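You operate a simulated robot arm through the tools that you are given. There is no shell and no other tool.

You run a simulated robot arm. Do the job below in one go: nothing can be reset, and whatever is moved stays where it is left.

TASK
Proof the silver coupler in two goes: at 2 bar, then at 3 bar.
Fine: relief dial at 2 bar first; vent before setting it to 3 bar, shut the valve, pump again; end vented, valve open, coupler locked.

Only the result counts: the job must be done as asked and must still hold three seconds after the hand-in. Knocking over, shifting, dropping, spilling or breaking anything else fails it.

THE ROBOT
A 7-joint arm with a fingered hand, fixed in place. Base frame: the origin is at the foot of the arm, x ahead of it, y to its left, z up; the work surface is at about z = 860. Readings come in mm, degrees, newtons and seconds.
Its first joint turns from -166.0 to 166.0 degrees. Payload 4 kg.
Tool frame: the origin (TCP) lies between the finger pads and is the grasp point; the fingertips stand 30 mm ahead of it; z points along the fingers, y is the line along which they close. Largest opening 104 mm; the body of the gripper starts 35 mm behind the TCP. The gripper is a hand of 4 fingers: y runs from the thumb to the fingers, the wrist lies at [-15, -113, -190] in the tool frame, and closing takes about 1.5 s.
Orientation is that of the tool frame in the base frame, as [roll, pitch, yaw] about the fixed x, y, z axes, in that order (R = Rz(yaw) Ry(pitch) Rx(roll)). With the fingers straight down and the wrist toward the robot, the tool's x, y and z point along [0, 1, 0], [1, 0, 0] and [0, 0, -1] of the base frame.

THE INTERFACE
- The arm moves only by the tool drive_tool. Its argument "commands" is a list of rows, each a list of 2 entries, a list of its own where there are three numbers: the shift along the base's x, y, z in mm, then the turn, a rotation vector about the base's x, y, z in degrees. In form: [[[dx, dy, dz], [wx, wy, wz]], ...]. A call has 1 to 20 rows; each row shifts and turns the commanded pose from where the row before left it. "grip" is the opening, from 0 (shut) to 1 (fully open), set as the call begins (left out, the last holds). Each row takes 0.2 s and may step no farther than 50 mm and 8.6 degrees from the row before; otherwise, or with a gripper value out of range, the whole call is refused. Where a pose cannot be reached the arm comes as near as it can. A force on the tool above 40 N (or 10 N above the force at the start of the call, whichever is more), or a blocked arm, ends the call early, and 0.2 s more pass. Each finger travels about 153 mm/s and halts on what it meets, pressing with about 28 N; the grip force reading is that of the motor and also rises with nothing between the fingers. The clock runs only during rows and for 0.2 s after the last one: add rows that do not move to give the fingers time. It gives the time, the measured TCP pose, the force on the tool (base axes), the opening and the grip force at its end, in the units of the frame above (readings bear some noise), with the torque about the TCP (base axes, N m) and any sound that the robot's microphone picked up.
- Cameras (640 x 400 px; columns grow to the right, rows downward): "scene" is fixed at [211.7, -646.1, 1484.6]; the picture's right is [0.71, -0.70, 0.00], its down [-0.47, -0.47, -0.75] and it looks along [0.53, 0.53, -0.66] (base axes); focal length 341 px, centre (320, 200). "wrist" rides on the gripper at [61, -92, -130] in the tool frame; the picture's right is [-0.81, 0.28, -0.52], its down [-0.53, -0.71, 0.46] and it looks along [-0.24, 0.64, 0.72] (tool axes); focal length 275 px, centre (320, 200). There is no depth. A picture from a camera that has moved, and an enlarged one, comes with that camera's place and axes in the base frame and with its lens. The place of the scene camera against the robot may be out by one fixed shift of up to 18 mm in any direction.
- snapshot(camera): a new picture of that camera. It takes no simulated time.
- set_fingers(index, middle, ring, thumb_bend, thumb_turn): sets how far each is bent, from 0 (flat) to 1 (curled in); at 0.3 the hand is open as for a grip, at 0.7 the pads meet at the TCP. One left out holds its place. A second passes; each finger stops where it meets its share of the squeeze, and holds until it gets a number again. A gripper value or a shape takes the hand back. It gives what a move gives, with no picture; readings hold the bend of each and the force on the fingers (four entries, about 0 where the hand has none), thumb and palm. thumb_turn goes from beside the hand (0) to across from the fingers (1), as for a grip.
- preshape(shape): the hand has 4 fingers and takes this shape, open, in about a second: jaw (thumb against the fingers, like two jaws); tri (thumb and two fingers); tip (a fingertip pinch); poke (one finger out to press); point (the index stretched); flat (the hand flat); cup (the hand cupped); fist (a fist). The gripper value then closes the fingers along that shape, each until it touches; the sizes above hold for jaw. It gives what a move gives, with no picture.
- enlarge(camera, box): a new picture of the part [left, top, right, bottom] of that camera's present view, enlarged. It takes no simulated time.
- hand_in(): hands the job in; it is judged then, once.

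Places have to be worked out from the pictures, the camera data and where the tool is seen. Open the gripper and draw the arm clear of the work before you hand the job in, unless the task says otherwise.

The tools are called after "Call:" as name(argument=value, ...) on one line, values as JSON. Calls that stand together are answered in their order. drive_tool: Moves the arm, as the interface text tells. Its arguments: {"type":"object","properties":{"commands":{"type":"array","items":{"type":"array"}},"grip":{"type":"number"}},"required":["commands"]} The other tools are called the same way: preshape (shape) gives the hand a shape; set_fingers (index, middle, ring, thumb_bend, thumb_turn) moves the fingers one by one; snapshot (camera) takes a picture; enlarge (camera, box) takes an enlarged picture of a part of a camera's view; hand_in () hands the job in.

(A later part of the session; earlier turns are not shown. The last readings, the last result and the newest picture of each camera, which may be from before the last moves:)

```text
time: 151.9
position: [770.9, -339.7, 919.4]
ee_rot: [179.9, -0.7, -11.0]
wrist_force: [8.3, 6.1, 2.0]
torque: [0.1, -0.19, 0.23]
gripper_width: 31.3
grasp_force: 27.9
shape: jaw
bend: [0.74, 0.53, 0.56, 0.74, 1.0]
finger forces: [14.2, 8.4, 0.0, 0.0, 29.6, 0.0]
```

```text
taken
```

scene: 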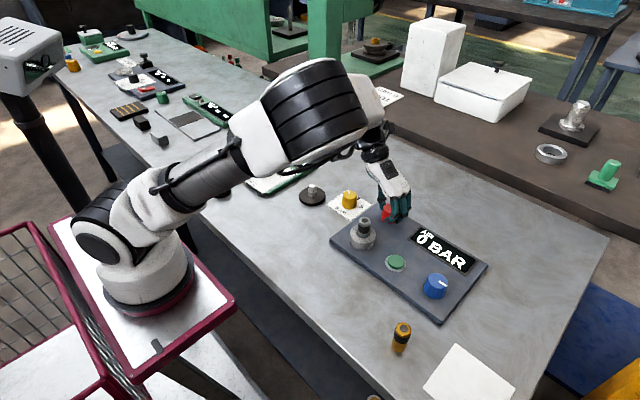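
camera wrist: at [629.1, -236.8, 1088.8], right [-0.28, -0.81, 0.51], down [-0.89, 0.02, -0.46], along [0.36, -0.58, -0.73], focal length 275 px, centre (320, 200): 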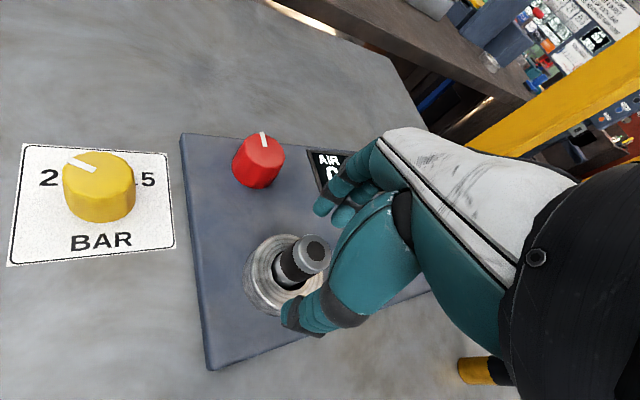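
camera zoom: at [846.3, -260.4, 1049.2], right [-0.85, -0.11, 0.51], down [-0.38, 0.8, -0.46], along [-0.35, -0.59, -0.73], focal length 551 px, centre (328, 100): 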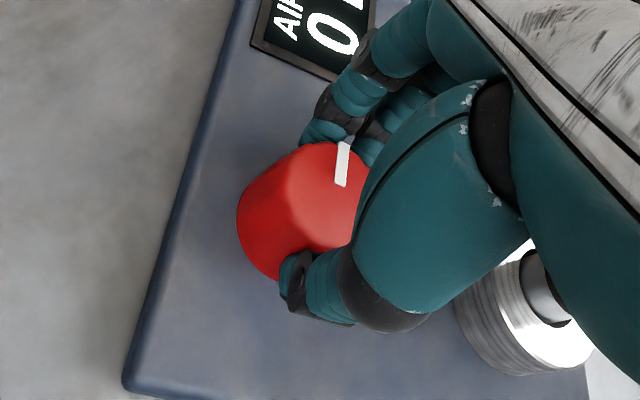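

Red is at its 3 o'clock stop again (torque 0.23). I'll release, unwind and tug the coupler.

Call:
drive_tool(commands=[[[0, 0, 0], [0, 0, 0]], [[0, 0, 0], [0, 0, 0]], [[0, 0, 0], [0, 0, 0]], [[0, 0, 20], [0, 0, 0]], [[0, 0, 30], [0, 0, 0]], [[0, 0, 20], [0, 0, 7]], [[0, 0, 0], [0, 0, 7]], [[0, 0, 0], [0, 0, 7]], [[-21, 0, 0], [0, 0, 7]], [[-21, 0, 0], [0, 0, 7]], [[-21, 0, 0], [0, 0, 7]], [[-21, 0, 0], [0, 0, 7]], [[-20, 0, 0], [0, 0, 7]], [[0, 0, -30], [0, 0, 7]], [[0, 0, 0], [0, 0, 0]]], grip=0.62)

Call:
enlarge(camera="scene", box=[340, 205, 388, 250])

Call:
snapshot(camera="wrist")

```text
time: 155.1
position: [664.8, -340.2, 958.3]
ee_rot: [179.9, -0.6, 52.2]
wrist_force: [-0.2, -0.1, 0.2]
torque: [0.0, 0.0, 0.0]
gripper_width: 64.1
grasp_force: 0.1
shape: jaw
bend: [0.28, 0.4, 0.37, 0.64, 1.0]
finger forces: [0.0, 0.0, 0.1, 0.0, 0.1, 0.0]
```

```text
8.89 times, centred on (364, 228) of scene
camera zoom: at [211.7, -646.1, 1484.6], right [0.71, -0.7, 0.0], down [-0.47, -0.47, -0.75], along [0.53, 0.53, -0.66], focal length 3032 px, centre (-71, -44)
```

zoom: 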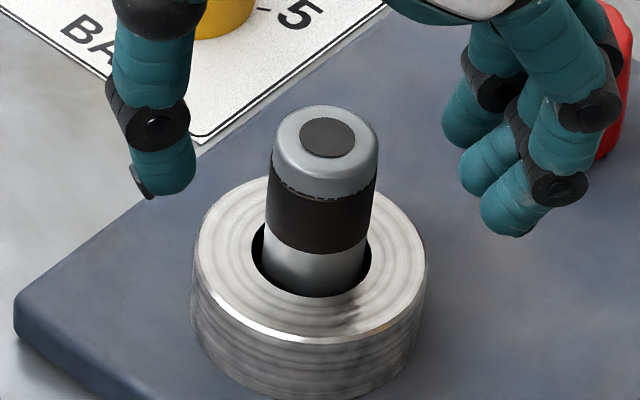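

```text
taken
camera wrist: at [629.4, -235.8, 1088.9], right [-0.28, -0.81, 0.51], down [-0.89, 0.02, -0.46], along [0.37, -0.58, -0.73], focal length 275 px, centre (320, 200)
```

wrist: 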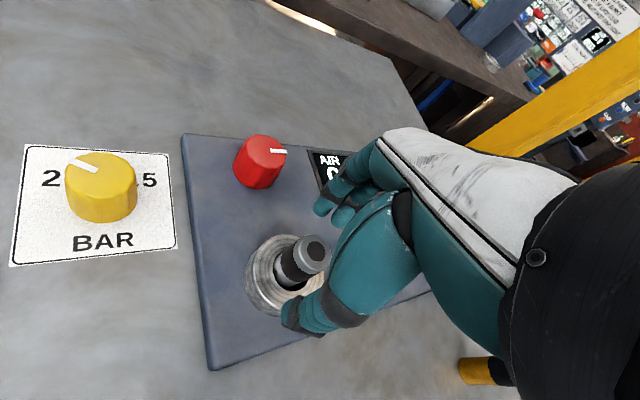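

Lower, grip, gentle 3 mm pull.

Call:
drive_tool(commands=[[[0, 0, -7], [0, 0, 0]], [[0, 0, -6], [0, 0, 0]], [[0, 0, 0], [0, 0, 0]]])

Call:
drive_tool(commands=[[[0, 0, 0], [0, 0, 0]], [[0, 0, 0], [0, 0, 0]], [[0, 0, 0], [0, 0, 0]], [[0, 0, 0], [0, 0, 0]], [[0, 0, 0], [0, 0, 0]], [[0, 0, 1.5], [0, 0, 0]], [[0, 0, 1.5], [0, 0, 0]], [[0, 0, 0], [0, 0, 0]]], grip=0.1)

Call:
enlarge(camera="scene", box=[340, 205, 388, 250])

```text
time: 155.9
position: [664.0, -339.1, 946.0]
ee_rot: [179.9, -0.6, 52.0]
wrist_force: [-0.8, 0.1, 0.7]
torque: [0.0, -0.02, 0.0]
gripper_width: 63.8
grasp_force: 0.1
shape: jaw
bend: [0.28, 0.4, 0.37, 0.64, 1.0]
finger forces: [0.0, 0.1, 0.1, 0.0, 0.0, 0.0]
```

```text
time: 157.7
position: [666.1, -338.9, 948.6]
ee_rot: [179.9, -0.5, 52.1]
wrist_force: [0.4, 0.4, -2.3]
torque: [0.03, 0.03, -0.02]
gripper_width: 17.7
grasp_force: 27.9
shape: jaw
bend: [0.73, 0.62, 0.67, 0.75, 1.0]
finger forces: [15.0, 8.4, 0.1, 0.1, 23.9, 0.0]
```

```text
8.89 times, centred on (364, 228) of scene
camera zoom: at [211.7, -646.1, 1484.6], right [0.71, -0.7, 0.0], down [-0.47, -0.47, -0.75], along [0.53, 0.53, -0.66], focal length 3032 px, centre (-71, -44)
```

zoom: 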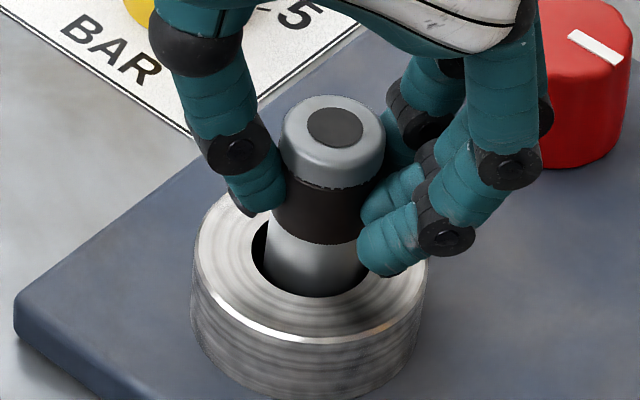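

Still loose in every knob position, so the lock isn't felt mechanically; the pump's reaction will have to tell. I'll reseat the coupler, release, rise and shape the hand for pressing.

Call:
drive_tool(commands=[[[-0.8, 0.5, -2], [0, 0, 0]], [[-0.8, 0.5, -2], [0, 0, 0]], [[0, 0, -1.5], [0, 0, 0]], [[0, 0, 0], [0, 0, 0]]])

Call:
drive_tool(commands=[[[0, 0, 0], [0, 0, 0]], [[0, 0, 0], [0, 0, 0]], [[0, 0, 0], [0, 0, 0]], [[0, 0, 20], [0, 0, 0]], [[0, 0, 35], [0, 0, 0]], [[0, 0, 35], [0, 0, 0]], [[0, -32, 0], [0, 0, 0]], [[0, -32, 0], [0, 0, 0]], [[0, -32, 0], [0, 0, 0]], [[0, 0, 0], [0, 0, 0]]], grip=0.62)

Call:
preshape(shape="poke")

Call:
snapshot(camera="wrist")

Call:
enlarge(camera="scene", box=[320, 150, 480, 290])

```text
time: 158.7
position: [663.0, -337.1, 944.0]
ee_rot: [179.8, -0.5, 52.1]
wrist_force: [0.5, 2.5, 11.5]
torque: [0.0, -0.07, 0.01]
gripper_width: 18.3
grasp_force: 28.2
shape: jaw
bend: [0.73, 0.62, 0.67, 0.75, 1.0]
finger forces: [16.3, 9.1, 0.1, 0.0, 26.7, 0.0]
```

```text
time: 160.9
position: [665.4, -432.6, 1034.9]
ee_rot: [179.9, -0.5, 52.1]
wrist_force: [0.0, 0.3, -0.3]
torque: [0.01, -0.03, -0.01]
gripper_width: 64.2
grasp_force: 0.0
shape: jaw
bend: [0.28, 0.4, 0.37, 0.64, 1.0]
finger forces: [0.0, 0.1, 0.0, 0.1, 0.0, 0.1]
```

```text
time: 161.8
position: [664.6, -433.6, 1033.7]
ee_rot: [179.9, -0.6, 52.1]
wrist_force: [0.6, 0.1, 0.2]
torque: [0.01, -0.01, 0.03]
gripper_width: 0.0
grasp_force: 0.1
shape: poke
bend: [0.7, 0.7, 0.99, 1.0, 1.0]
finger forces: [0.0, 0.0, 0.0, 0.0, 0.0, 0.0]
```

```text
taken
camera wrist: at [629.2, -329.0, 1164.3], right [-0.29, -0.81, 0.51], down [-0.89, 0.02, -0.46], along [0.36, -0.58, -0.73], focal length 275 px, centre (320, 200)
```

wrist: 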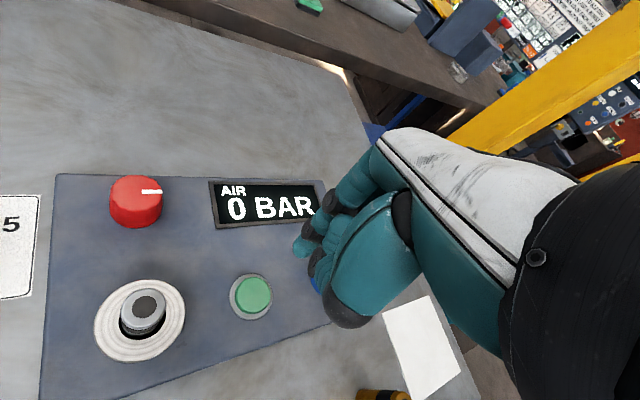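

```text
2.86 times, centred on (400, 220) of scene
camera zoom: at [211.7, -646.1, 1484.6], right [0.71, -0.7, 0.0], down [-0.47, -0.47, -0.75], along [0.53, 0.53, -0.66], focal length 975 px, centre (91, 143)
```

zoom: 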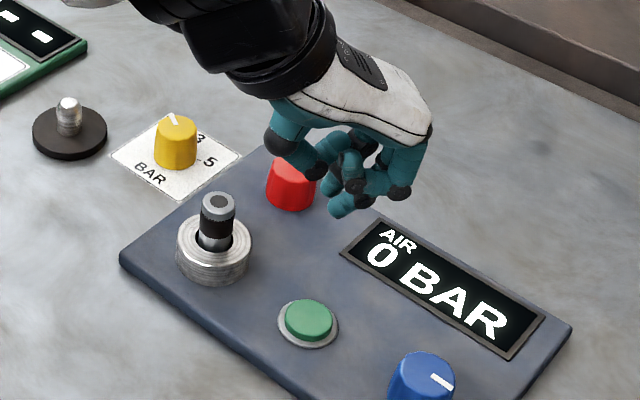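

The poke fingertip lies under the TCP and the button centre is about (662, -435). Red and blue are both at 3 o'clock and the relief is on 2. I'll descend over the green button, stopping just above it.

Call:
drive_tool(commands=[[[-2.5, -1.5, -35], [0, 0, 0]], [[0, 0, -35], [0, 0, 0]], [[0, 0, -20], [0, 0, 0]], [[0, 0, 0], [0, 0, 0]]])

Call:
enlarge(camera="wrist", box=[220, 150, 412, 350])

Call:
enlarge(camera="scene", box=[360, 210, 456, 280])

```text
time: 162.8
position: [663.6, -435.4, 943.0]
ee_rot: [179.8, -0.6, 52.1]
wrist_force: [-0.2, -0.5, 0.5]
torque: [0.01, 0.0, 0.04]
gripper_width: 0.1
grasp_force: 0.0
shape: poke
bend: [0.7, 0.7, 0.99, 1.0, 1.0]
finger forces: [0.1, 0.0, 0.0, 0.0, 0.0, 0.0]
```

```text
2.00 times, centred on (316, 250) of wrist
camera zoom: at [626.8, -331.4, 1072.9], right [-0.29, -0.81, 0.51], down [-0.89, 0.02, -0.46], along [0.36, -0.58, -0.73], focal length 551 px, centre (328, 100)
```

zoom: 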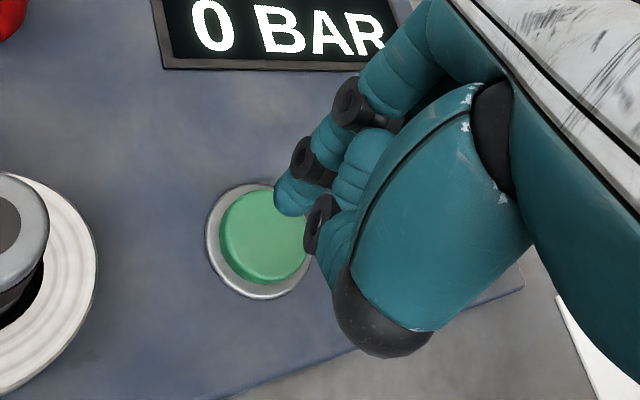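

```text
5.71 times, centred on (408, 245) of scene
camera zoom: at [211.7, -646.1, 1484.6], right [0.71, -0.7, 0.0], down [-0.47, -0.47, -0.75], along [0.53, 0.53, -0.66], focal length 1949 px, centre (-183, -57)
```

zoom: 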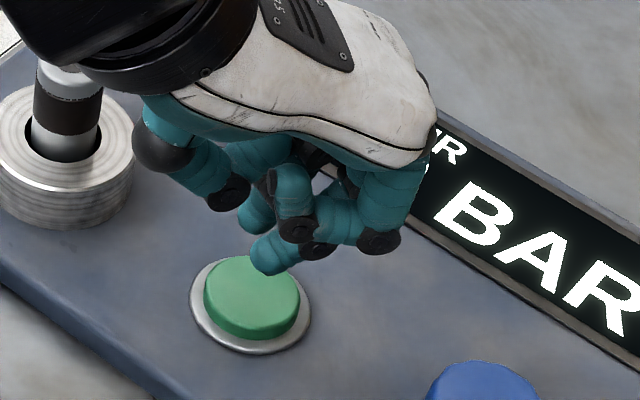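

The fingertip seems nearly at button height and about 7 mm off centre. I'll shift (-6, +4) and then press down in small steps.

Call:
drive_tool(commands=[[[-6, 4, 0], [0, 0, 0]], [[0, 0, -2], [0, 0, 0]], [[0, 0, -2], [0, 0, 0]], [[0, 0, 0], [0, 0, 0]]])

Call:
enlarge(camera="scene", box=[360, 210, 456, 280])

Call:
enlarge(camera="wrist", box=[220, 150, 412, 350])

```text
time: 163.8
position: [654.9, -431.2, 939.3]
ee_rot: [179.9, -0.6, 52.1]
wrist_force: [-0.1, -0.3, 0.5]
torque: [-0.04, 0.03, -0.02]
gripper_width: 0.0
grasp_force: 0.0
shape: poke
bend: [0.7, 0.7, 0.99, 1.0, 1.0]
finger forces: [0.0, 0.0, 0.0, 0.1, 0.0, 0.1]
```

```text
5.71 times, centred on (408, 245) of scene
camera zoom: at [211.7, -646.1, 1484.6], right [0.71, -0.7, 0.0], down [-0.47, -0.47, -0.75], along [0.53, 0.53, -0.66], focal length 1949 px, centre (-183, -57)
```

zoom: 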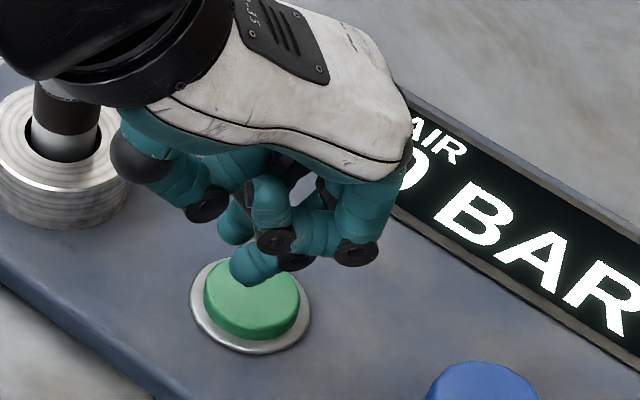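

```text
2.00 times, centred on (316, 250) of wrist
camera zoom: at [619.8, -327.8, 1069.6], right [-0.29, -0.81, 0.51], down [-0.89, 0.02, -0.46], along [0.36, -0.58, -0.73], focal length 551 px, centre (328, 100)
```

zoom: 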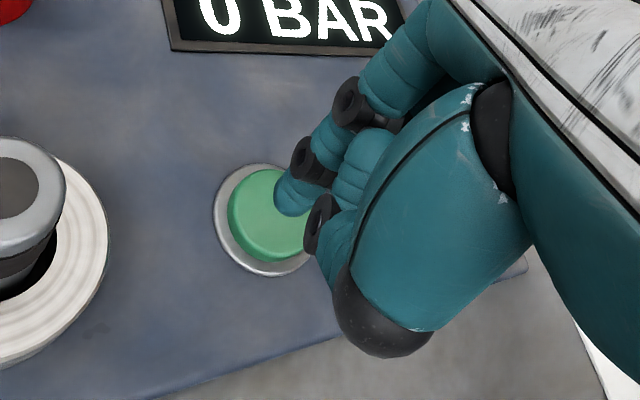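

The tip should land near the centre of the button. Descending a further 8 mm in 2 mm steps and reading the force.

Call:
drive_tool(commands=[[[0, 0, -2], [0, 0, 0]], [[0, 0, -2], [0, 0, 0]], [[0, 0, -2], [0, 0, 0]], [[0, 0, -2], [0, 0, 0]], [[0, 0, 0], [0, 0, 0]]])

Call:
enlarge(camera="scene", box=[360, 210, 456, 280])

```text
time: 165.0
position: [654.7, -432.8, 932.4]
ee_rot: [179.9, -0.6, 52.1]
wrist_force: [0.4, -0.1, 0.2]
torque: [0.01, 0.03, -0.02]
gripper_width: 0.0
grasp_force: 0.0
shape: poke
bend: [0.7, 0.7, 0.99, 1.0, 1.0]
finger forces: [0.0, 0.1, 0.2, 0.0, 0.1, 0.0]
```

```text
5.71 times, centred on (408, 245) of scene
camera zoom: at [211.7, -646.1, 1484.6], right [0.71, -0.7, 0.0], down [-0.47, -0.47, -0.75], along [0.53, 0.53, -0.66], focal length 1949 px, centre (-183, -57)
```

zoom: 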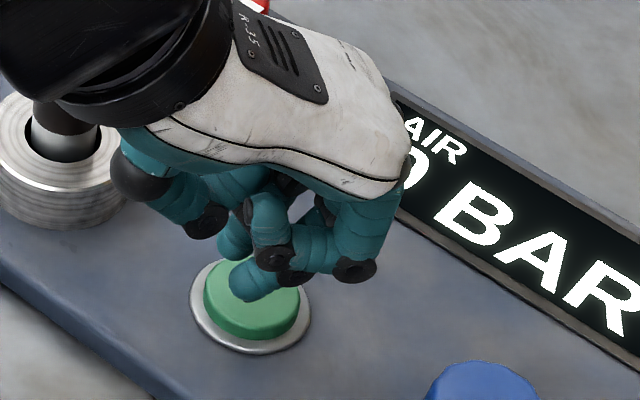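

No contact yet (about z 932). Continue down 8 mm in 2 mm steps.

Call:
drive_tool(commands=[[[0, 0, -2], [0, 0, 0]], [[0, 0, -2], [0, 0, 0]], [[0, 0, -2], [0, 0, 0]], [[0, 0, -2], [0, 0, 0]], [[0, 0, 0], [0, 0, 0]]])

Call:
enlarge(camera="scene", box=[360, 210, 456, 280])

```text
time: 166.2
position: [655.0, -432.1, 923.3]
ee_rot: [179.9, -0.6, 52.0]
wrist_force: [-0.9, 0.4, 0.1]
torque: [0.01, 0.01, 0.01]
gripper_width: 0.0
grasp_force: 0.0
shape: poke
bend: [0.7, 0.7, 0.99, 1.0, 1.0]
finger forces: [0.1, 0.0, 0.0, 0.0, 0.1, 0.1]
```

```text
5.71 times, centred on (408, 245) of scene
camera zoom: at [211.7, -646.1, 1484.6], right [0.71, -0.7, 0.0], down [-0.47, -0.47, -0.75], along [0.53, 0.53, -0.66], focal length 1949 px, centre (-183, -57)
```

zoom: 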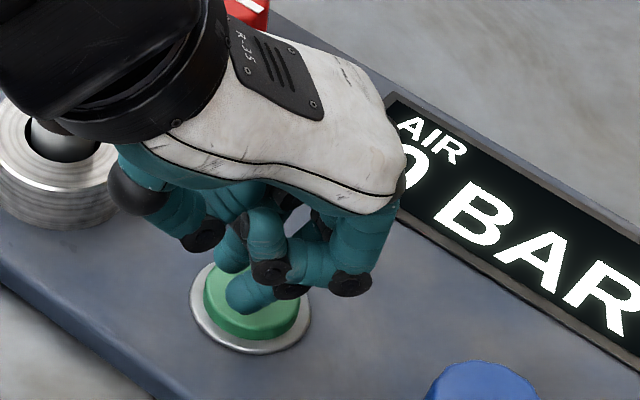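

Still above; the tip tends a bit to the front of the button, so I'll shift (+3,+3) and go down 6 mm more.

Call:
drive_tool(commands=[[[3, 3, 0], [0, 0, 0]], [[0, 0, -2], [0, 0, 0]], [[0, 0, -2], [0, 0, 0]], [[0, 0, -2], [0, 0, 0]], [[0, 0, 0], [0, 0, 0]]])

Call:
enlarge(camera="scene", box=[360, 210, 456, 280])

```text
time: 167.4
position: [659.1, -429.2, 916.8]
ee_rot: [179.9, -0.6, 52.1]
wrist_force: [0.0, 0.5, 0.6]
torque: [-0.02, 0.02, 0.0]
gripper_width: 0.0
grasp_force: 0.1
shape: poke
bend: [0.7, 0.7, 0.99, 1.0, 1.0]
finger forces: [0.1, 0.0, 0.0, 0.0, 0.0, 0.1]
```

```text
5.71 times, centred on (408, 245) of scene
camera zoom: at [211.7, -646.1, 1484.6], right [0.71, -0.7, 0.0], down [-0.47, -0.47, -0.75], along [0.53, 0.53, -0.66], focal length 1949 px, centre (-183, -57)
```

zoom: 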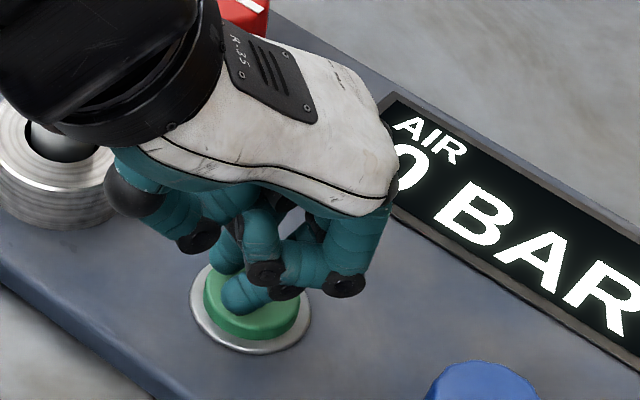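

Close to contact. I'll shift (+5,+2) towards the button centre and continue down.

Call:
drive_tool(commands=[[[5, 2, 0], [0, 0, 0]], [[0, 0, -2], [0, 0, 0]], [[0, 0, -2], [0, 0, 0]], [[0, 0, 0], [0, 0, 0]]])

Call:
enlarge(camera="scene", box=[360, 210, 456, 280])

```text
time: 168.4
position: [663.4, -427.4, 913.5]
ee_rot: [179.9, -0.7, 52.1]
wrist_force: [-0.5, -0.5, 2.4]
torque: [-0.03, 0.0, 0.04]
gripper_width: 0.1
grasp_force: 0.1
shape: poke
bend: [0.7, 0.7, 0.99, 1.0, 1.0]
finger forces: [0.1, 2.4, 0.0, 0.1, 0.1, 0.0]
heard: click
```

```text
5.71 times, centred on (408, 245) of scene
camera zoom: at [211.7, -646.1, 1484.6], right [0.71, -0.7, 0.0], down [-0.47, -0.47, -0.75], along [0.53, 0.53, -0.66], focal length 1949 px, centre (-183, -57)
```

zoom: 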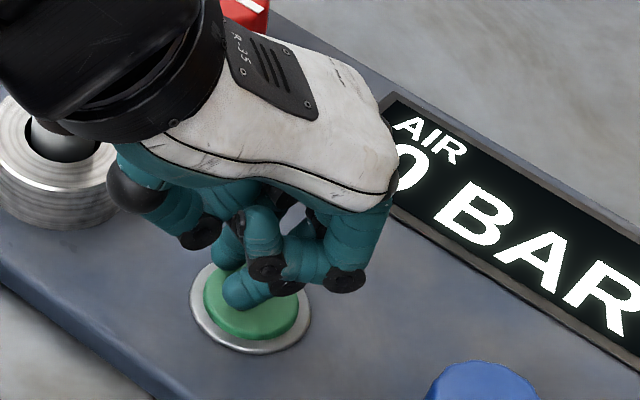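

A click was heard and the button gave about 2.4 N. I'll hold a moment to see if the pressure climbs.

Call:
drive_tool(commands=[[[0, 0, 0], [0, 0, 0]], [[0, 0, 0], [0, 0, 0]], [[0, 0, 0], [0, 0, 0]], [[0, 0, 0], [0, 0, 0]], [[0, 0, 0], [0, 0, 0]]])

Call:
snapshot(camera="wrist")

```text
time: 169.6
position: [663.4, -426.5, 913.4]
ee_rot: [179.9, -0.6, 52.1]
wrist_force: [0.7, -0.8, 2.9]
torque: [-0.03, -0.03, 0.04]
gripper_width: 0.0
grasp_force: 0.0
shape: poke
bend: [0.7, 0.7, 0.99, 1.0, 1.0]
finger forces: [0.0, 2.4, 0.0, 0.0, 0.0, 0.1]
```

```text
taken
camera wrist: at [627.4, -323.2, 1044.1], right [-0.29, -0.81, 0.51], down [-0.89, 0.02, -0.46], along [0.36, -0.58, -0.73], focal length 275 px, centre (320, 200)
```

wrist: 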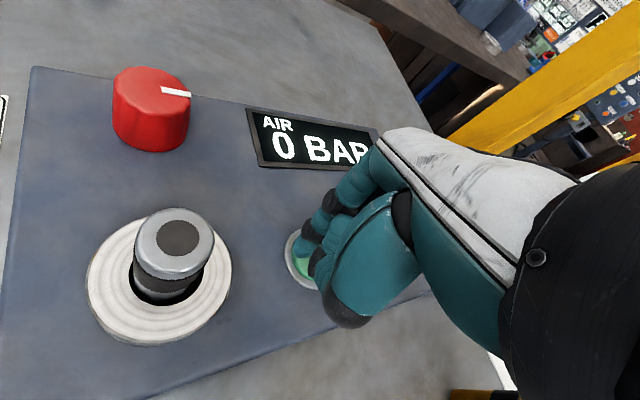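

Click heard but display stays at 0 BAR, and nothing bad happened. Pumping might need several strokes, so I'll press twice more and watch.

Call:
drive_tool(commands=[[[0, 0, 4], [0, 0, 0]], [[0, 0, 4], [0, 0, 0]], [[0, 0, 0], [0, 0, 0]], [[0, 0, -4], [0, 0, 0]], [[0, 0, -4], [0, 0, 0]], [[0, 0, 0], [0, 0, 0]], [[0, 0, 4], [0, 0, 0]], [[0, 0, 4], [0, 0, 0]], [[0, 0, 0], [0, 0, 0]], [[0, 0, -4], [0, 0, 0]], [[0, 0, -4], [0, 0, 0]], [[0, 0, 0], [0, 0, 0]]])

Call:
enlarge(camera="wrist", box=[240, 90, 400, 190])

```text
time: 172.2
position: [663.6, -427.9, 914.4]
ee_rot: [179.9, -0.5, 52.0]
wrist_force: [-0.1, -0.6, 3.0]
torque: [-0.05, 0.01, 0.03]
gripper_width: 0.0
grasp_force: 0.0
shape: poke
bend: [0.7, 0.7, 0.99, 1.0, 1.0]
finger forces: [0.0, 2.5, 0.0, 0.0, 0.0, 0.0]
heard: click, click
```

```text
4.00 times, centred on (320, 140) of wrist
camera zoom: at [627.7, -323.5, 1044.0], right [-0.29, -0.81, 0.51], down [-0.89, 0.02, -0.46], along [0.36, -0.58, -0.73], focal length 1101 px, centre (320, 440)
```

zoom: 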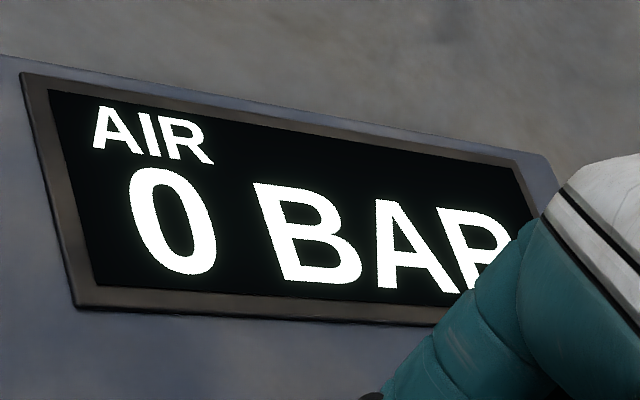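

No pressure with both at 3 o'clock. Next I'll turn red to 12 o'clock again (leaving blue at 3) and pump. Rising and re-forming the jaw first.

Call:
drive_tool(commands=[[[0, 0, 20], [0, 0, 0]], [[0, 0, 40], [0, 0, 0]], [[0, 0, 40], [0, 0, 0]], [[0, 0, 0], [0, 0, 0]]])

Call:
preshape(shape="jaw")

Call:
drive_tool(commands=[[[35, 29, 0], [0, 0, -6]], [[35, 29, 0], [0, 0, -6]], [[35, 29, -10], [0, 0, -6]], [[0, 0, -40], [0, 0, 0]], [[0, 0, -29], [0, 0, 0]], [[0, 0, 0], [0, 0, 0]]], grip=0.62)

Call:
enlarge(camera="wrist", box=[220, 150, 412, 350])

Call:
enlarge(camera="scene", box=[330, 170, 458, 260])

```text
time: 173.2
position: [662.4, -426.6, 1012.5]
ee_rot: [179.9, -0.6, 52.1]
wrist_force: [-0.3, -0.9, 0.0]
torque: [0.04, -0.02, 0.02]
gripper_width: 0.0
grasp_force: 0.0
shape: poke
bend: [0.7, 0.7, 0.99, 1.0, 1.0]
finger forces: [0.0, 0.0, 0.0, 0.0, 0.0, 0.0]
```

```text
time: 174.1
position: [662.8, -427.8, 1012.4]
ee_rot: [179.8, -0.6, 52.0]
wrist_force: [-0.9, 0.1, 0.1]
torque: [-0.01, 0.02, 0.03]
gripper_width: 104.1
grasp_force: 0.0
shape: jaw
bend: [0.3, 0.3, 0.3, 0.3, 0.98]
finger forces: [0.1, 0.0, 0.1, 0.0, 0.1, 0.1]
```

```text
time: 175.5
position: [767.7, -342.1, 933.8]
ee_rot: [179.9, -0.6, 34.1]
wrist_force: [0.8, -0.3, -0.2]
torque: [0.03, 0.01, 0.02]
gripper_width: 64.8
grasp_force: 0.0
shape: jaw
bend: [0.28, 0.4, 0.36, 0.63, 1.0]
finger forces: [0.1, 0.0, 0.1, 0.1, 0.1, 0.0]
```

```text
2.00 times, centred on (316, 250) of wrist
camera zoom: at [766.5, -231.8, 1064.0], right [-0.52, -0.68, 0.51], down [-0.84, 0.29, -0.46], along [0.17, -0.67, -0.73], focal length 551 px, centre (328, 100)
```

zoom: 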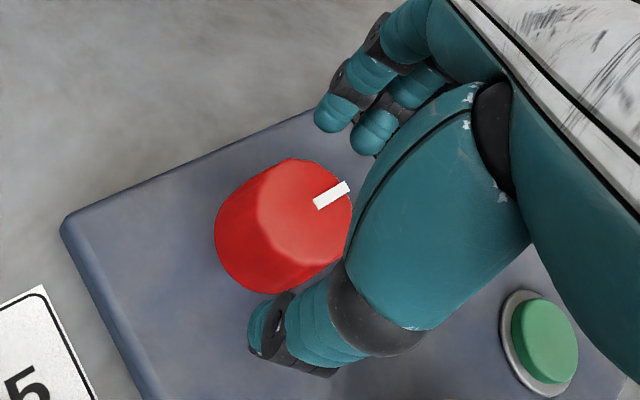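

```text
4.44 times, centred on (394, 215) of scene
camera zoom: at [211.7, -646.1, 1484.6], right [0.71, -0.7, 0.0], down [-0.47, -0.47, -0.75], along [0.53, 0.53, -0.66], focal length 1516 px, centre (-9, 133)
```

zoom: 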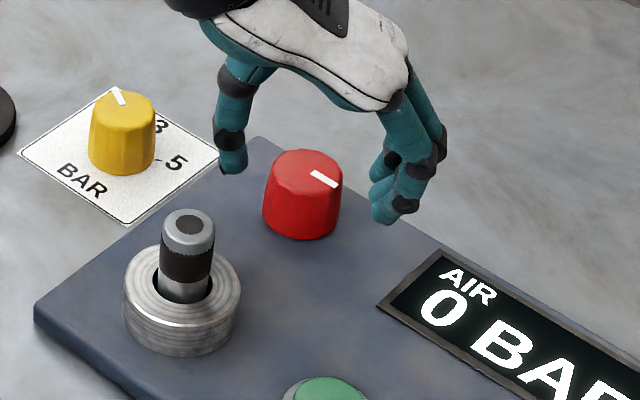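

Aligned. I'll first pre-turn to yaw ≈ 8 so one stroke of ~94° is enough, then lower and close.

Call:
drive_tool(commands=[[[0, 0, 0], [0, 0, -6.5]], [[0, 0, 0], [0, 0, -6.5]], [[0.5, 2, 0], [0, 0, -6.5]], [[0, 0, 0], [0, 0, -6.5]], [[0, 0, -8], [0, 0, 0]], [[0, 0, -7], [0, 0, 0]], [[0, 0, 0], [0, 0, 0]]])

Call:
drive_tool(commands=[[[0, 0, 0], [0, 0, 0]], [[0, 0, 0], [0, 0, 0]], [[0, 0, 0], [0, 0, 0]], [[0, 0, 0], [0, 0, 0]], [[0, 0, 0], [0, 0, 0]]], grip=0.2)

Call:
drive_tool(commands=[[[0, 0, 0], [0, 0, 7]], [[0, 0, 0], [0, 0, 7]], [[0, 0, 0], [0, 0, 7]], [[0, 0, 0], [0, 0, 7]], [[0, 0, 0], [0, 0, 7]], [[0, 0, 0], [0, 0, 7]], [[0, 0, 0], [0, 0, 7]], [[0, 0, 0], [0, 0, 0]]])

Call:
drive_tool(commands=[[[0, 0, 0], [0, 0, 7]], [[0, 0, 0], [0, 0, 7]], [[0, 0, 0], [0, 0, 7]], [[0, 0, 0], [0, 0, 7]], [[0, 0, 0], [0, 0, 7]], [[0, 0, 0], [0, 0, 0]]])

Call:
enlarge(camera="scene", box=[330, 170, 458, 260])

```text
time: 177.1
position: [769.7, -338.6, 919.5]
ee_rot: [180.0, -0.6, 8.0]
wrist_force: [0.2, -0.7, -0.4]
torque: [0.02, 0.01, -0.02]
gripper_width: 64.8
grasp_force: 0.0
shape: jaw
bend: [0.28, 0.4, 0.36, 0.63, 1.0]
finger forces: [0.1, 0.0, 0.0, 0.1, 0.0, 0.0]
```

```text
time: 178.3
position: [767.7, -338.5, 919.8]
ee_rot: [179.8, -0.5, 8.0]
wrist_force: [-0.1, 2.7, -1.6]
torque: [-0.01, -0.03, -0.01]
gripper_width: 29.1
grasp_force: 28.2
shape: jaw
bend: [0.73, 0.54, 0.58, 0.74, 1.0]
finger forces: [16.3, 7.4, 0.1, 0.0, 25.5, 0.0]
```

```text
time: 180.1
position: [768.7, -338.8, 920.7]
ee_rot: [179.9, -0.7, 57.1]
wrist_force: [-1.6, -5.0, -4.9]
torque: [-0.15, -0.08, -0.05]
gripper_width: 29.0
grasp_force: 27.6
shape: jaw
bend: [0.73, 0.53, 0.58, 0.74, 1.0]
finger forces: [16.4, 10.7, 0.0, 0.0, 25.1, 0.0]
```

```text
time: 181.5
position: [768.0, -339.2, 920.3]
ee_rot: [179.9, -0.7, 92.0]
wrist_force: [-4.7, -7.1, -0.9]
torque: [-0.14, 0.07, -0.04]
gripper_width: 29.2
grasp_force: 28.0
shape: jaw
bend: [0.74, 0.53, 0.58, 0.73, 1.0]
finger forces: [14.6, 10.1, 0.1, 0.0, 29.4, 0.1]
```

```text
4.44 times, centred on (394, 215) of scene
camera zoom: at [211.7, -646.1, 1484.6], right [0.71, -0.7, 0.0], down [-0.47, -0.47, -0.75], along [0.53, 0.53, -0.66], focal length 1516 px, centre (-9, 133)
```

zoom: 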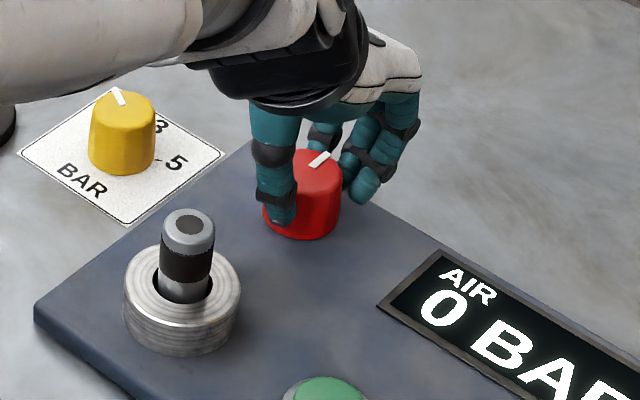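

A further 8° to reach the 12 o'clock stop, then release and rise.

Call:
drive_tool(commands=[[[0, 0, 0], [0, 0, 4]], [[0, 0, 0], [0, 0, 4]], [[0, 0, 0], [0, 0, 0]]])

Call:
drive_tool(commands=[[[0, 0, 0], [0, 0, 0]], [[0, 0, 0], [0, 0, 0]], [[0, 0, 0], [0, 0, 0]], [[0, 0, 20], [0, 0, 0]], [[0, 0, 35], [0, 0, -6]], [[0, 0, 40], [0, 0, -6]], [[-26, -22, 0], [0, 0, -6]], [[-26, -22, 0], [0, 0, -6]], [[-26, -22, 0], [0, 0, -6]], [[-26, -22, 0], [0, 0, -6]], [[0, 0, 0], [0, 0, -6]], [[0, 0, 0], [0, 0, 0]]], grip=0.62)

Call:
preshape(shape="poke")

Call:
snapshot(camera="wrist")

```text
time: 182.3
position: [768.1, -339.7, 919.6]
ee_rot: [179.9, -0.7, 100.0]
wrist_force: [-3.2, -16.2, 3.5]
torque: [-0.37, 0.08, -0.31]
gripper_width: 29.4
grasp_force: 27.8
shape: jaw
bend: [0.74, 0.54, 0.58, 0.74, 1.0]
finger forces: [15.0, 12.3, 0.1, 0.0, 29.1, 0.0]
```

```text
time: 184.9
position: [665.7, -425.4, 1015.5]
ee_rot: [-180.0, -0.7, 58.0]
wrist_force: [0.1, -0.4, 0.6]
torque: [0.01, 0.01, 0.02]
gripper_width: 64.4
grasp_force: 0.0
shape: jaw
bend: [0.28, 0.4, 0.37, 0.64, 1.0]
finger forces: [0.1, 0.0, 0.0, 0.1, 0.1, 0.1]
```

```text
time: 185.8
position: [665.3, -426.1, 1015.4]
ee_rot: [179.8, -0.6, 58.0]
wrist_force: [-0.5, -0.7, 0.2]
torque: [-0.01, -0.01, -0.02]
gripper_width: 0.0
grasp_force: 0.0
shape: poke
bend: [0.7, 0.7, 0.99, 1.0, 1.0]
finger forces: [0.1, 0.0, 0.0, 0.0, 0.0, 0.1]
```

```text
taken
camera wrist: at [618.6, -326.3, 1145.5], right [-0.2, -0.84, 0.51], down [-0.88, -0.07, -0.46], along [0.42, -0.54, -0.73], focal length 275 px, centre (320, 200)
```

wrist: 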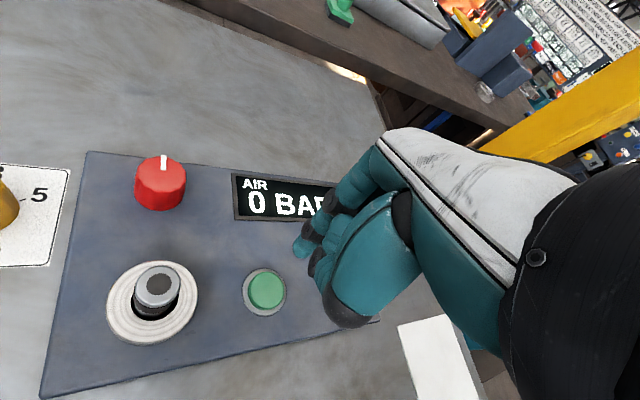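

Red is at 12 o'clock, blue at 3. Going to the pose that pressed the button before, (663, -427) at yaw 52, and pressing once.

Call:
drive_tool(commands=[[[-2, -1.5, -30], [0, 0, -6]], [[0, 0, -35], [0, 0, 0]], [[0, 0, -25], [0, 0, 0]], [[0, 0, -4], [0, 0, 0]], [[0, 0, -4], [0, 0, 0]], [[0, 0, -4], [0, 0, 0]], [[0, 0, 0], [0, 0, 0]], [[0, 0, 0], [0, 0, 0]]])

Call:
snapshot(camera="wrist")

```text
time: 187.6
position: [663.0, -428.4, 912.3]
ee_rot: [179.9, -0.6, 52.1]
wrist_force: [1.8, -1.5, 4.3]
torque: [-0.06, 0.02, -0.01]
gripper_width: 0.0
grasp_force: 0.0
shape: poke
bend: [0.7, 0.7, 0.99, 1.0, 1.0]
finger forces: [0.0, 6.0, 0.1, 0.1, 0.0, 0.0]
heard: click
```

```text
taken
camera wrist: at [627.3, -324.9, 1042.2], right [-0.29, -0.81, 0.51], down [-0.89, 0.02, -0.46], along [0.36, -0.58, -0.73], focal length 275 px, centre (320, 200)
```

wrist: 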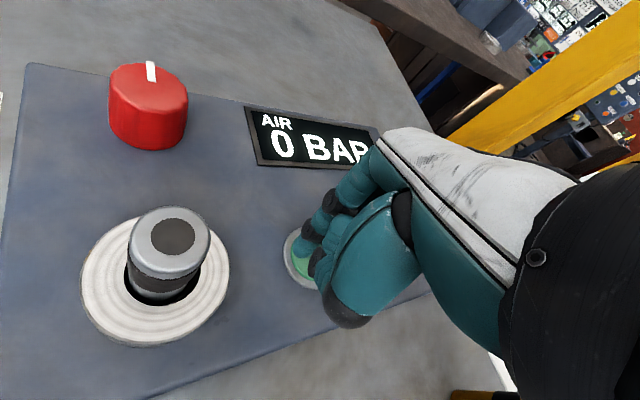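

Click but still 0. Two more strokes to be sure.

Call:
drive_tool(commands=[[[0, 0, 4], [0, 0, 0]], [[0, 0, 5], [0, 0, 0]], [[0, 0, -5], [0, 0, 0]], [[0, 0, -4], [0, 0, 0]], [[0, 0, 0], [0, 0, 0]], [[0, 0, 4], [0, 0, 0]], [[0, 0, 5], [0, 0, 0]], [[0, 0, -5], [0, 0, 0]], [[0, 0, -4], [0, 0, 0]], [[0, 0, 0], [0, 0, 0]], [[0, 0, 0], [0, 0, 0]], [[0, 0, 0], [0, 0, 0]]])

Call:
enlarge(camera="wrist", box=[240, 90, 400, 190])

```text
time: 190.2
position: [662.7, -428.0, 913.3]
ee_rot: [179.9, -0.6, 52.1]
wrist_force: [1.4, -1.5, 4.5]
torque: [-0.07, 0.06, 0.0]
gripper_width: 0.1
grasp_force: 0.1
shape: poke
bend: [0.7, 0.7, 0.99, 1.0, 1.0]
finger forces: [0.0, 4.1, 0.1, 0.1, 0.0, 0.0]
heard: click, click
```

```text
4.00 times, centred on (320, 140) of wrist
camera zoom: at [627.5, -324.2, 1042.7], right [-0.29, -0.81, 0.51], down [-0.89, 0.02, -0.46], along [0.36, -0.58, -0.73], focal length 1101 px, centre (320, 440)
```

zoom: 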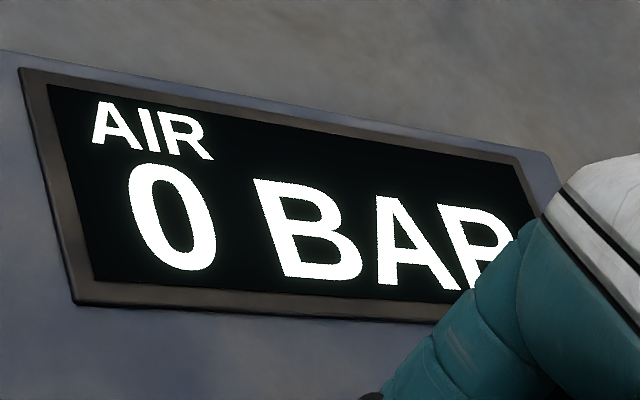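

Still 0. The original arrangement (red at 3 o'clock, blue at 12) is the next sensible one to pump, so I'll turn red back. Rising and moving over red.

Call:
drive_tool(commands=[[[0, 0, 20], [0, 0, 0]], [[0, 0, 40], [0, 0, 0]], [[0, 0, 40], [0, 0, 0]], [[0, 0, 0], [0, 0, 0]]])

Call:
preshape(shape="jaw")

Call:
drive_tool(commands=[[[26.5, 22, 0], [0, 0, 7]], [[26.5, 22, 0], [0, 0, 7]], [[26.5, 22, 0], [0, 0, 7]], [[26, 22, 0], [0, 0, 7]], [[0, 0, -40], [0, 0, 7]], [[0, 0, -36], [0, 0, 0]], [[0, 0, 0], [0, 0, 0]]], grip=0.62)

Call:
enlarge(camera="wrist", box=[220, 150, 412, 350])

```text
time: 191.2
position: [663.2, -426.5, 1012.7]
ee_rot: [179.9, -0.6, 52.1]
wrist_force: [0.6, -0.2, -0.9]
torque: [-0.04, 0.02, -0.03]
gripper_width: 0.3
grasp_force: 0.1
shape: poke
bend: [0.7, 0.7, 0.99, 1.0, 1.0]
finger forces: [0.0, 0.0, 0.0, 0.0, 0.1, 0.0]
```

```text
time: 192.1
position: [662.0, -426.5, 1012.6]
ee_rot: [179.9, -0.6, 52.0]
wrist_force: [0.5, 0.0, -0.3]
torque: [-0.02, -0.02, 0.06]
gripper_width: 104.0
grasp_force: 0.1
shape: jaw
bend: [0.3, 0.3, 0.3, 0.3, 0.98]
finger forces: [0.0, 0.1, 0.0, 0.0, 0.0, 0.0]
```

```text
time: 193.7
position: [769.0, -339.9, 936.9]
ee_rot: [179.8, -0.6, 87.1]
wrist_force: [0.2, 0.1, -0.6]
torque: [0.01, -0.01, 0.04]
gripper_width: 64.8
grasp_force: 0.0
shape: jaw
bend: [0.28, 0.4, 0.36, 0.63, 1.0]
finger forces: [0.0, 0.1, 0.1, 0.0, 0.0, 0.0]
```

```text
2.00 times, centred on (316, 250) of wrist
camera zoom: at [680.5, -275.0, 1066.9], right [0.23, -0.83, 0.51], down [-0.74, -0.49, -0.46], along [0.63, -0.27, -0.73], focal length 551 px, centre (328, 100)
```

zoom: 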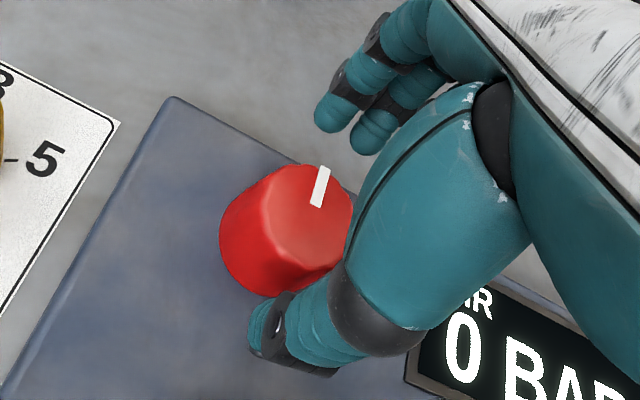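

Same alignment as before; lower, close, and turn red clockwise back to 3 o'clock.

Call:
drive_tool(commands=[[[0, 0, -9], [0, 0, 0]], [[0, 0, -8], [0, 0, 0]], [[0, 0, 0], [0, 0, 0]]])

Call:
drive_tool(commands=[[[0, 0, 0], [0, 0, 0]], [[0, 0, 0], [0, 0, 0]], [[0, 0, 0], [0, 0, 0]], [[0, 0, 0], [0, 0, 0]], [[0, 0, 0], [0, 0, 0]]], grip=0.2)

Call:
drive_tool(commands=[[[0, 0, 0], [0, 0, -7]], [[0, 0, 0], [0, 0, -7]], [[0, 0, 0], [0, 0, -7]], [[0, 0, 0], [0, 0, -7]], [[0, 0, 0], [0, 0, -7]], [[0, 0, 0], [0, 0, -7]], [[0, 0, 0], [0, 0, -7]], [[0, 0, 0], [0, 0, 0]]])

Call:
drive_tool(commands=[[[0, 0, 0], [0, 0, -7]], [[0, 0, 0], [0, 0, -7]], [[0, 0, 0], [0, 0, -7]], [[0, 0, 0], [0, 0, -7]], [[0, 0, 0], [0, 0, -7]], [[0, 0, 0], [0, 0, -7]], [[0, 0, 0], [0, 0, -5]], [[0, 0, 0], [0, 0, 0]]])

Call:
enlarge(camera="scene", box=[330, 170, 458, 260])

```text
time: 194.5
position: [766.7, -339.9, 918.5]
ee_rot: [179.9, -0.5, 87.2]
wrist_force: [0.0, 0.0, 0.3]
torque: [0.0, 0.05, 0.01]
gripper_width: 64.7
grasp_force: 0.2
shape: jaw
bend: [0.28, 0.4, 0.36, 0.63, 1.0]
finger forces: [0.1, 0.0, 0.0, 0.1, 0.0, 0.0]
```

```text
time: 195.7
position: [768.3, -339.1, 920.0]
ee_rot: [179.9, -0.6, 87.1]
wrist_force: [-2.0, 1.8, -0.9]
torque: [0.01, -0.02, 0.0]
gripper_width: 29.4
grasp_force: 27.4
shape: jaw
bend: [0.73, 0.53, 0.58, 0.74, 1.0]
finger forces: [15.4, 8.4, 0.0, 0.1, 25.3, 0.1]
```

```text
time: 197.5
position: [768.5, -340.0, 918.4]
ee_rot: [179.9, -0.5, 38.0]
wrist_force: [3.8, 7.1, -2.1]
torque: [0.13, -0.04, -0.01]
gripper_width: 29.5
grasp_force: 27.5
shape: jaw
bend: [0.73, 0.54, 0.58, 0.74, 1.0]
finger forces: [16.1, 7.0, 0.0, 0.0, 26.4, 0.1]
```

```text
time: 199.3
position: [768.2, -338.1, 919.5]
ee_rot: [179.9, -0.7, -8.9]
wrist_force: [13.9, 6.7, -3.0]
torque: [0.14, -0.34, 0.3]
gripper_width: 29.2
grasp_force: 28.1
shape: jaw
bend: [0.74, 0.54, 0.58, 0.73, 1.0]
finger forces: [15.0, 7.1, 0.1, 0.0, 30.0, 0.1]
```

```text
4.44 times, centred on (394, 215) of scene
camera zoom: at [211.7, -646.1, 1484.6], right [0.71, -0.7, 0.0], down [-0.47, -0.47, -0.75], along [0.53, 0.53, -0.66], focal length 1516 px, centre (-9, 133)
```

zoom: 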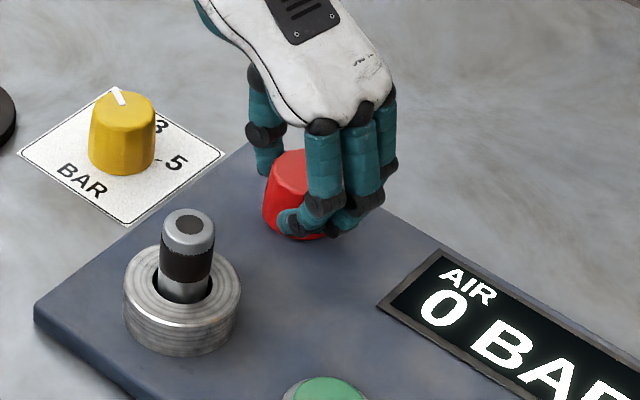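

Red is at its 3 o'clock stop. Releasing, rising, and moving over blue at about yaw -4.

Call:
drive_tool(commands=[[[0, 0, 0], [0, 0, 0]], [[0, 0, 0], [0, 0, 0]], [[0, 0, 0], [0, 0, 0]], [[0, 0, 20], [0, 0, 0]], [[0, 0, 35], [0, 0, 0]], [[0, 0, 35], [0, 0, 5]], [[-21, -38.2, 0], [0, 0, 0]], [[-21, -38.2, 0], [0, 0, 0]], [[-21, -38.2, 0], [0, 0, 0]], [[-21, -38.2, 0], [0, 0, 0]], [[-21.5, -38.2, 0], [0, 0, 0]], [[0, 0, -40], [0, 0, 0]], [[0, 0, -34], [0, 0, 0]], [[0, 0, 0], [0, 0, 0]]], grip=0.62)

Call:
enlarge(camera="wrist", box=[220, 150, 412, 350])

Call:
enlarge(camera="scene", box=[340, 200, 500, 320])

```text
time: 202.3
position: [663.7, -533.3, 934.1]
ee_rot: [179.9, -0.6, -4.0]
wrist_force: [-0.3, -0.8, -0.3]
torque: [0.02, -0.03, -0.02]
gripper_width: 64.1
grasp_force: 0.1
shape: jaw
bend: [0.28, 0.4, 0.37, 0.64, 1.0]
finger forces: [0.0, 0.0, 0.1, 0.2, 0.1, 0.0]
```

```text
2.00 times, centred on (316, 250) of wrist
camera zoom: at [728.8, -445.6, 1065.2], right [-0.83, -0.22, 0.51], down [-0.48, 0.75, -0.46], along [-0.28, -0.63, -0.73], focal length 551 px, centre (328, 100)
```

zoom: 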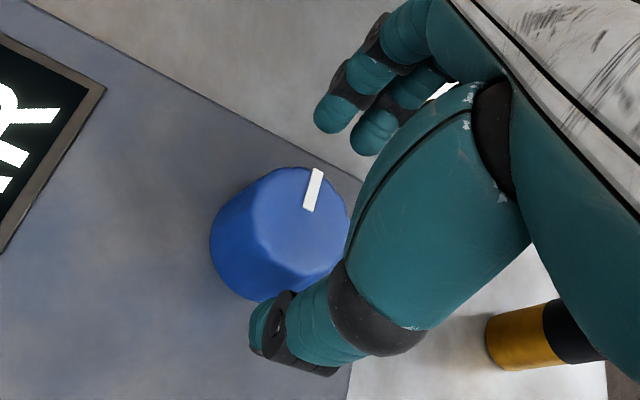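

```text
3.33 times, centred on (420, 260) of scene
camera zoom: at [211.7, -646.1, 1484.6], right [0.71, -0.7, 0.0], down [-0.47, -0.47, -0.75], along [0.53, 0.53, -0.66], focal length 1137 px, centre (-13, 0)
```

zoom: 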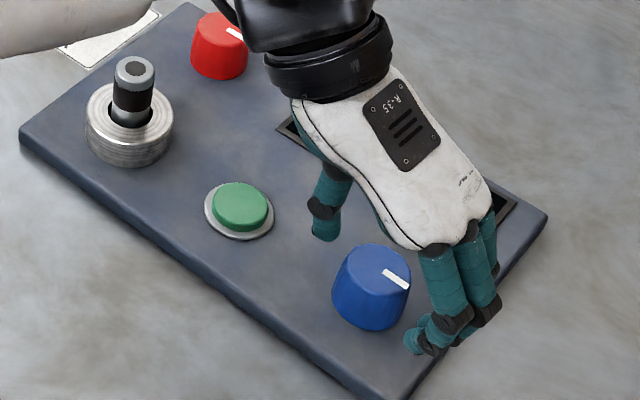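

About 2–3 mm too far in y; I'll correct, lower, close, and turn blue counter-clockwise in stages.

Call:
drive_tool(commands=[[[0, 2.5, -8], [0, 0, 0]], [[0, 0, -7], [0, 0, 0]], [[0, 0, 0], [0, 0, 0]]])

Call:
drive_tool(commands=[[[0, 0, 0], [0, 0, 0]], [[0, 0, 0], [0, 0, 0]], [[0, 0, 0], [0, 0, 0]], [[0, 0, 0], [0, 0, 0]], [[0, 0, 0], [0, 0, 0]]], grip=0.2)

Call:
drive_tool(commands=[[[0, 0, 0], [0, 0, 7]], [[0, 0, 0], [0, 0, 7]], [[0, 0, 0], [0, 0, 7]], [[0, 0, 0], [0, 0, 7]], [[0, 0, 0], [0, 0, 7]], [[0, 0, 0], [0, 0, 7]], [[0, 0, 0], [0, 0, 7]], [[0, 0, 0], [0, 0, 0]]])

Call:
drive_tool(commands=[[[0, 0, 0], [0, 0, 7]], [[0, 0, 0], [0, 0, 7]], [[0, 0, 0], [0, 0, 7]], [[0, 0, 0], [0, 0, 7]], [[0, 0, 0], [0, 0, 7]], [[0, 0, 0], [0, 0, 7]], [[0, 0, 0], [0, 0, 5]], [[0, 0, 0], [0, 0, 0]]])

Call:
enlarge(camera="wrist", box=[220, 150, 412, 350])

Call:
snapshot(camera="scene")

```text
time: 203.1
position: [661.4, -529.9, 919.7]
ee_rot: [179.9, -0.5, -3.9]
wrist_force: [0.9, -0.2, 0.9]
torque: [-0.01, 0.01, -0.02]
gripper_width: 64.3
grasp_force: 0.1
shape: jaw
bend: [0.28, 0.4, 0.37, 0.64, 1.0]
finger forces: [0.0, 0.0, 0.0, 0.0, 0.0, 0.0]
```

```text
time: 204.3
position: [659.9, -529.5, 919.6]
ee_rot: [179.9, -0.6, -3.9]
wrist_force: [-1.1, 3.8, -2.3]
torque: [0.04, 0.01, 0.0]
gripper_width: 31.4
grasp_force: 28.0
shape: jaw
bend: [0.74, 0.56, 0.58, 0.74, 1.0]
finger forces: [14.1, 7.0, 0.1, 0.0, 25.2, 0.0]
```

```text
time: 206.1
position: [662.2, -530.8, 919.8]
ee_rot: [180.0, -0.6, 45.2]
wrist_force: [-0.5, -9.7, -3.7]
torque: [-0.32, -0.11, -0.06]
gripper_width: 30.6
grasp_force: 27.4
shape: jaw
bend: [0.74, 0.55, 0.58, 0.74, 1.0]
finger forces: [17.5, 11.6, 0.1, 0.0, 22.1, 0.1]
```

```text
time: 207.9
position: [673.3, -486.1, 918.0]
ee_rot: [179.9, -0.4, 91.2]
wrist_force: [0.1, 0.3, -0.7]
torque: [0.01, -0.01, 0.0]
gripper_width: 21.9
grasp_force: 28.1
shape: jaw
bend: [0.76, 0.74, 0.61, 0.84, 1.0]
finger forces: [0.2, 0.0, 0.1, 0.1, 0.1, 0.1]
out of reach, approached as far as the arm can: row 6, 7
```

```text
2.00 times, centred on (316, 250) of wrist
camera zoom: at [579.7, -427.9, 1047.4], right [0.29, -0.81, 0.51], down [-0.7, -0.55, -0.46], along [0.65, -0.23, -0.72], focal length 551 px, centre (328, 100)
```

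zoom: 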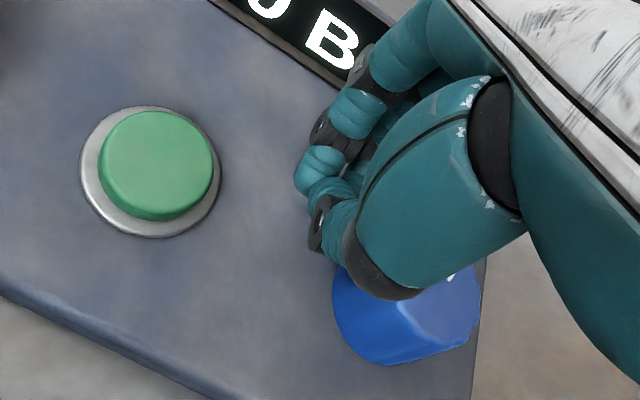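

```text
taken
```

scene: 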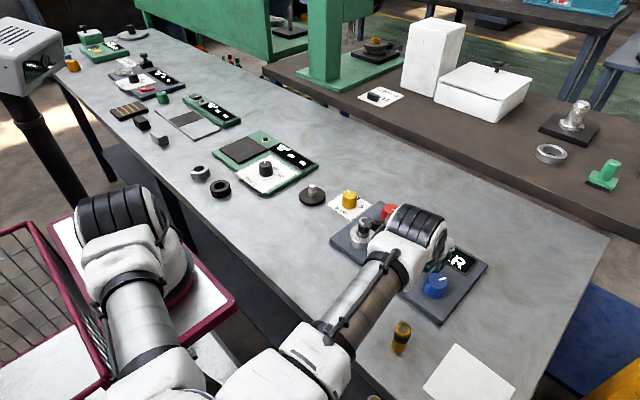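

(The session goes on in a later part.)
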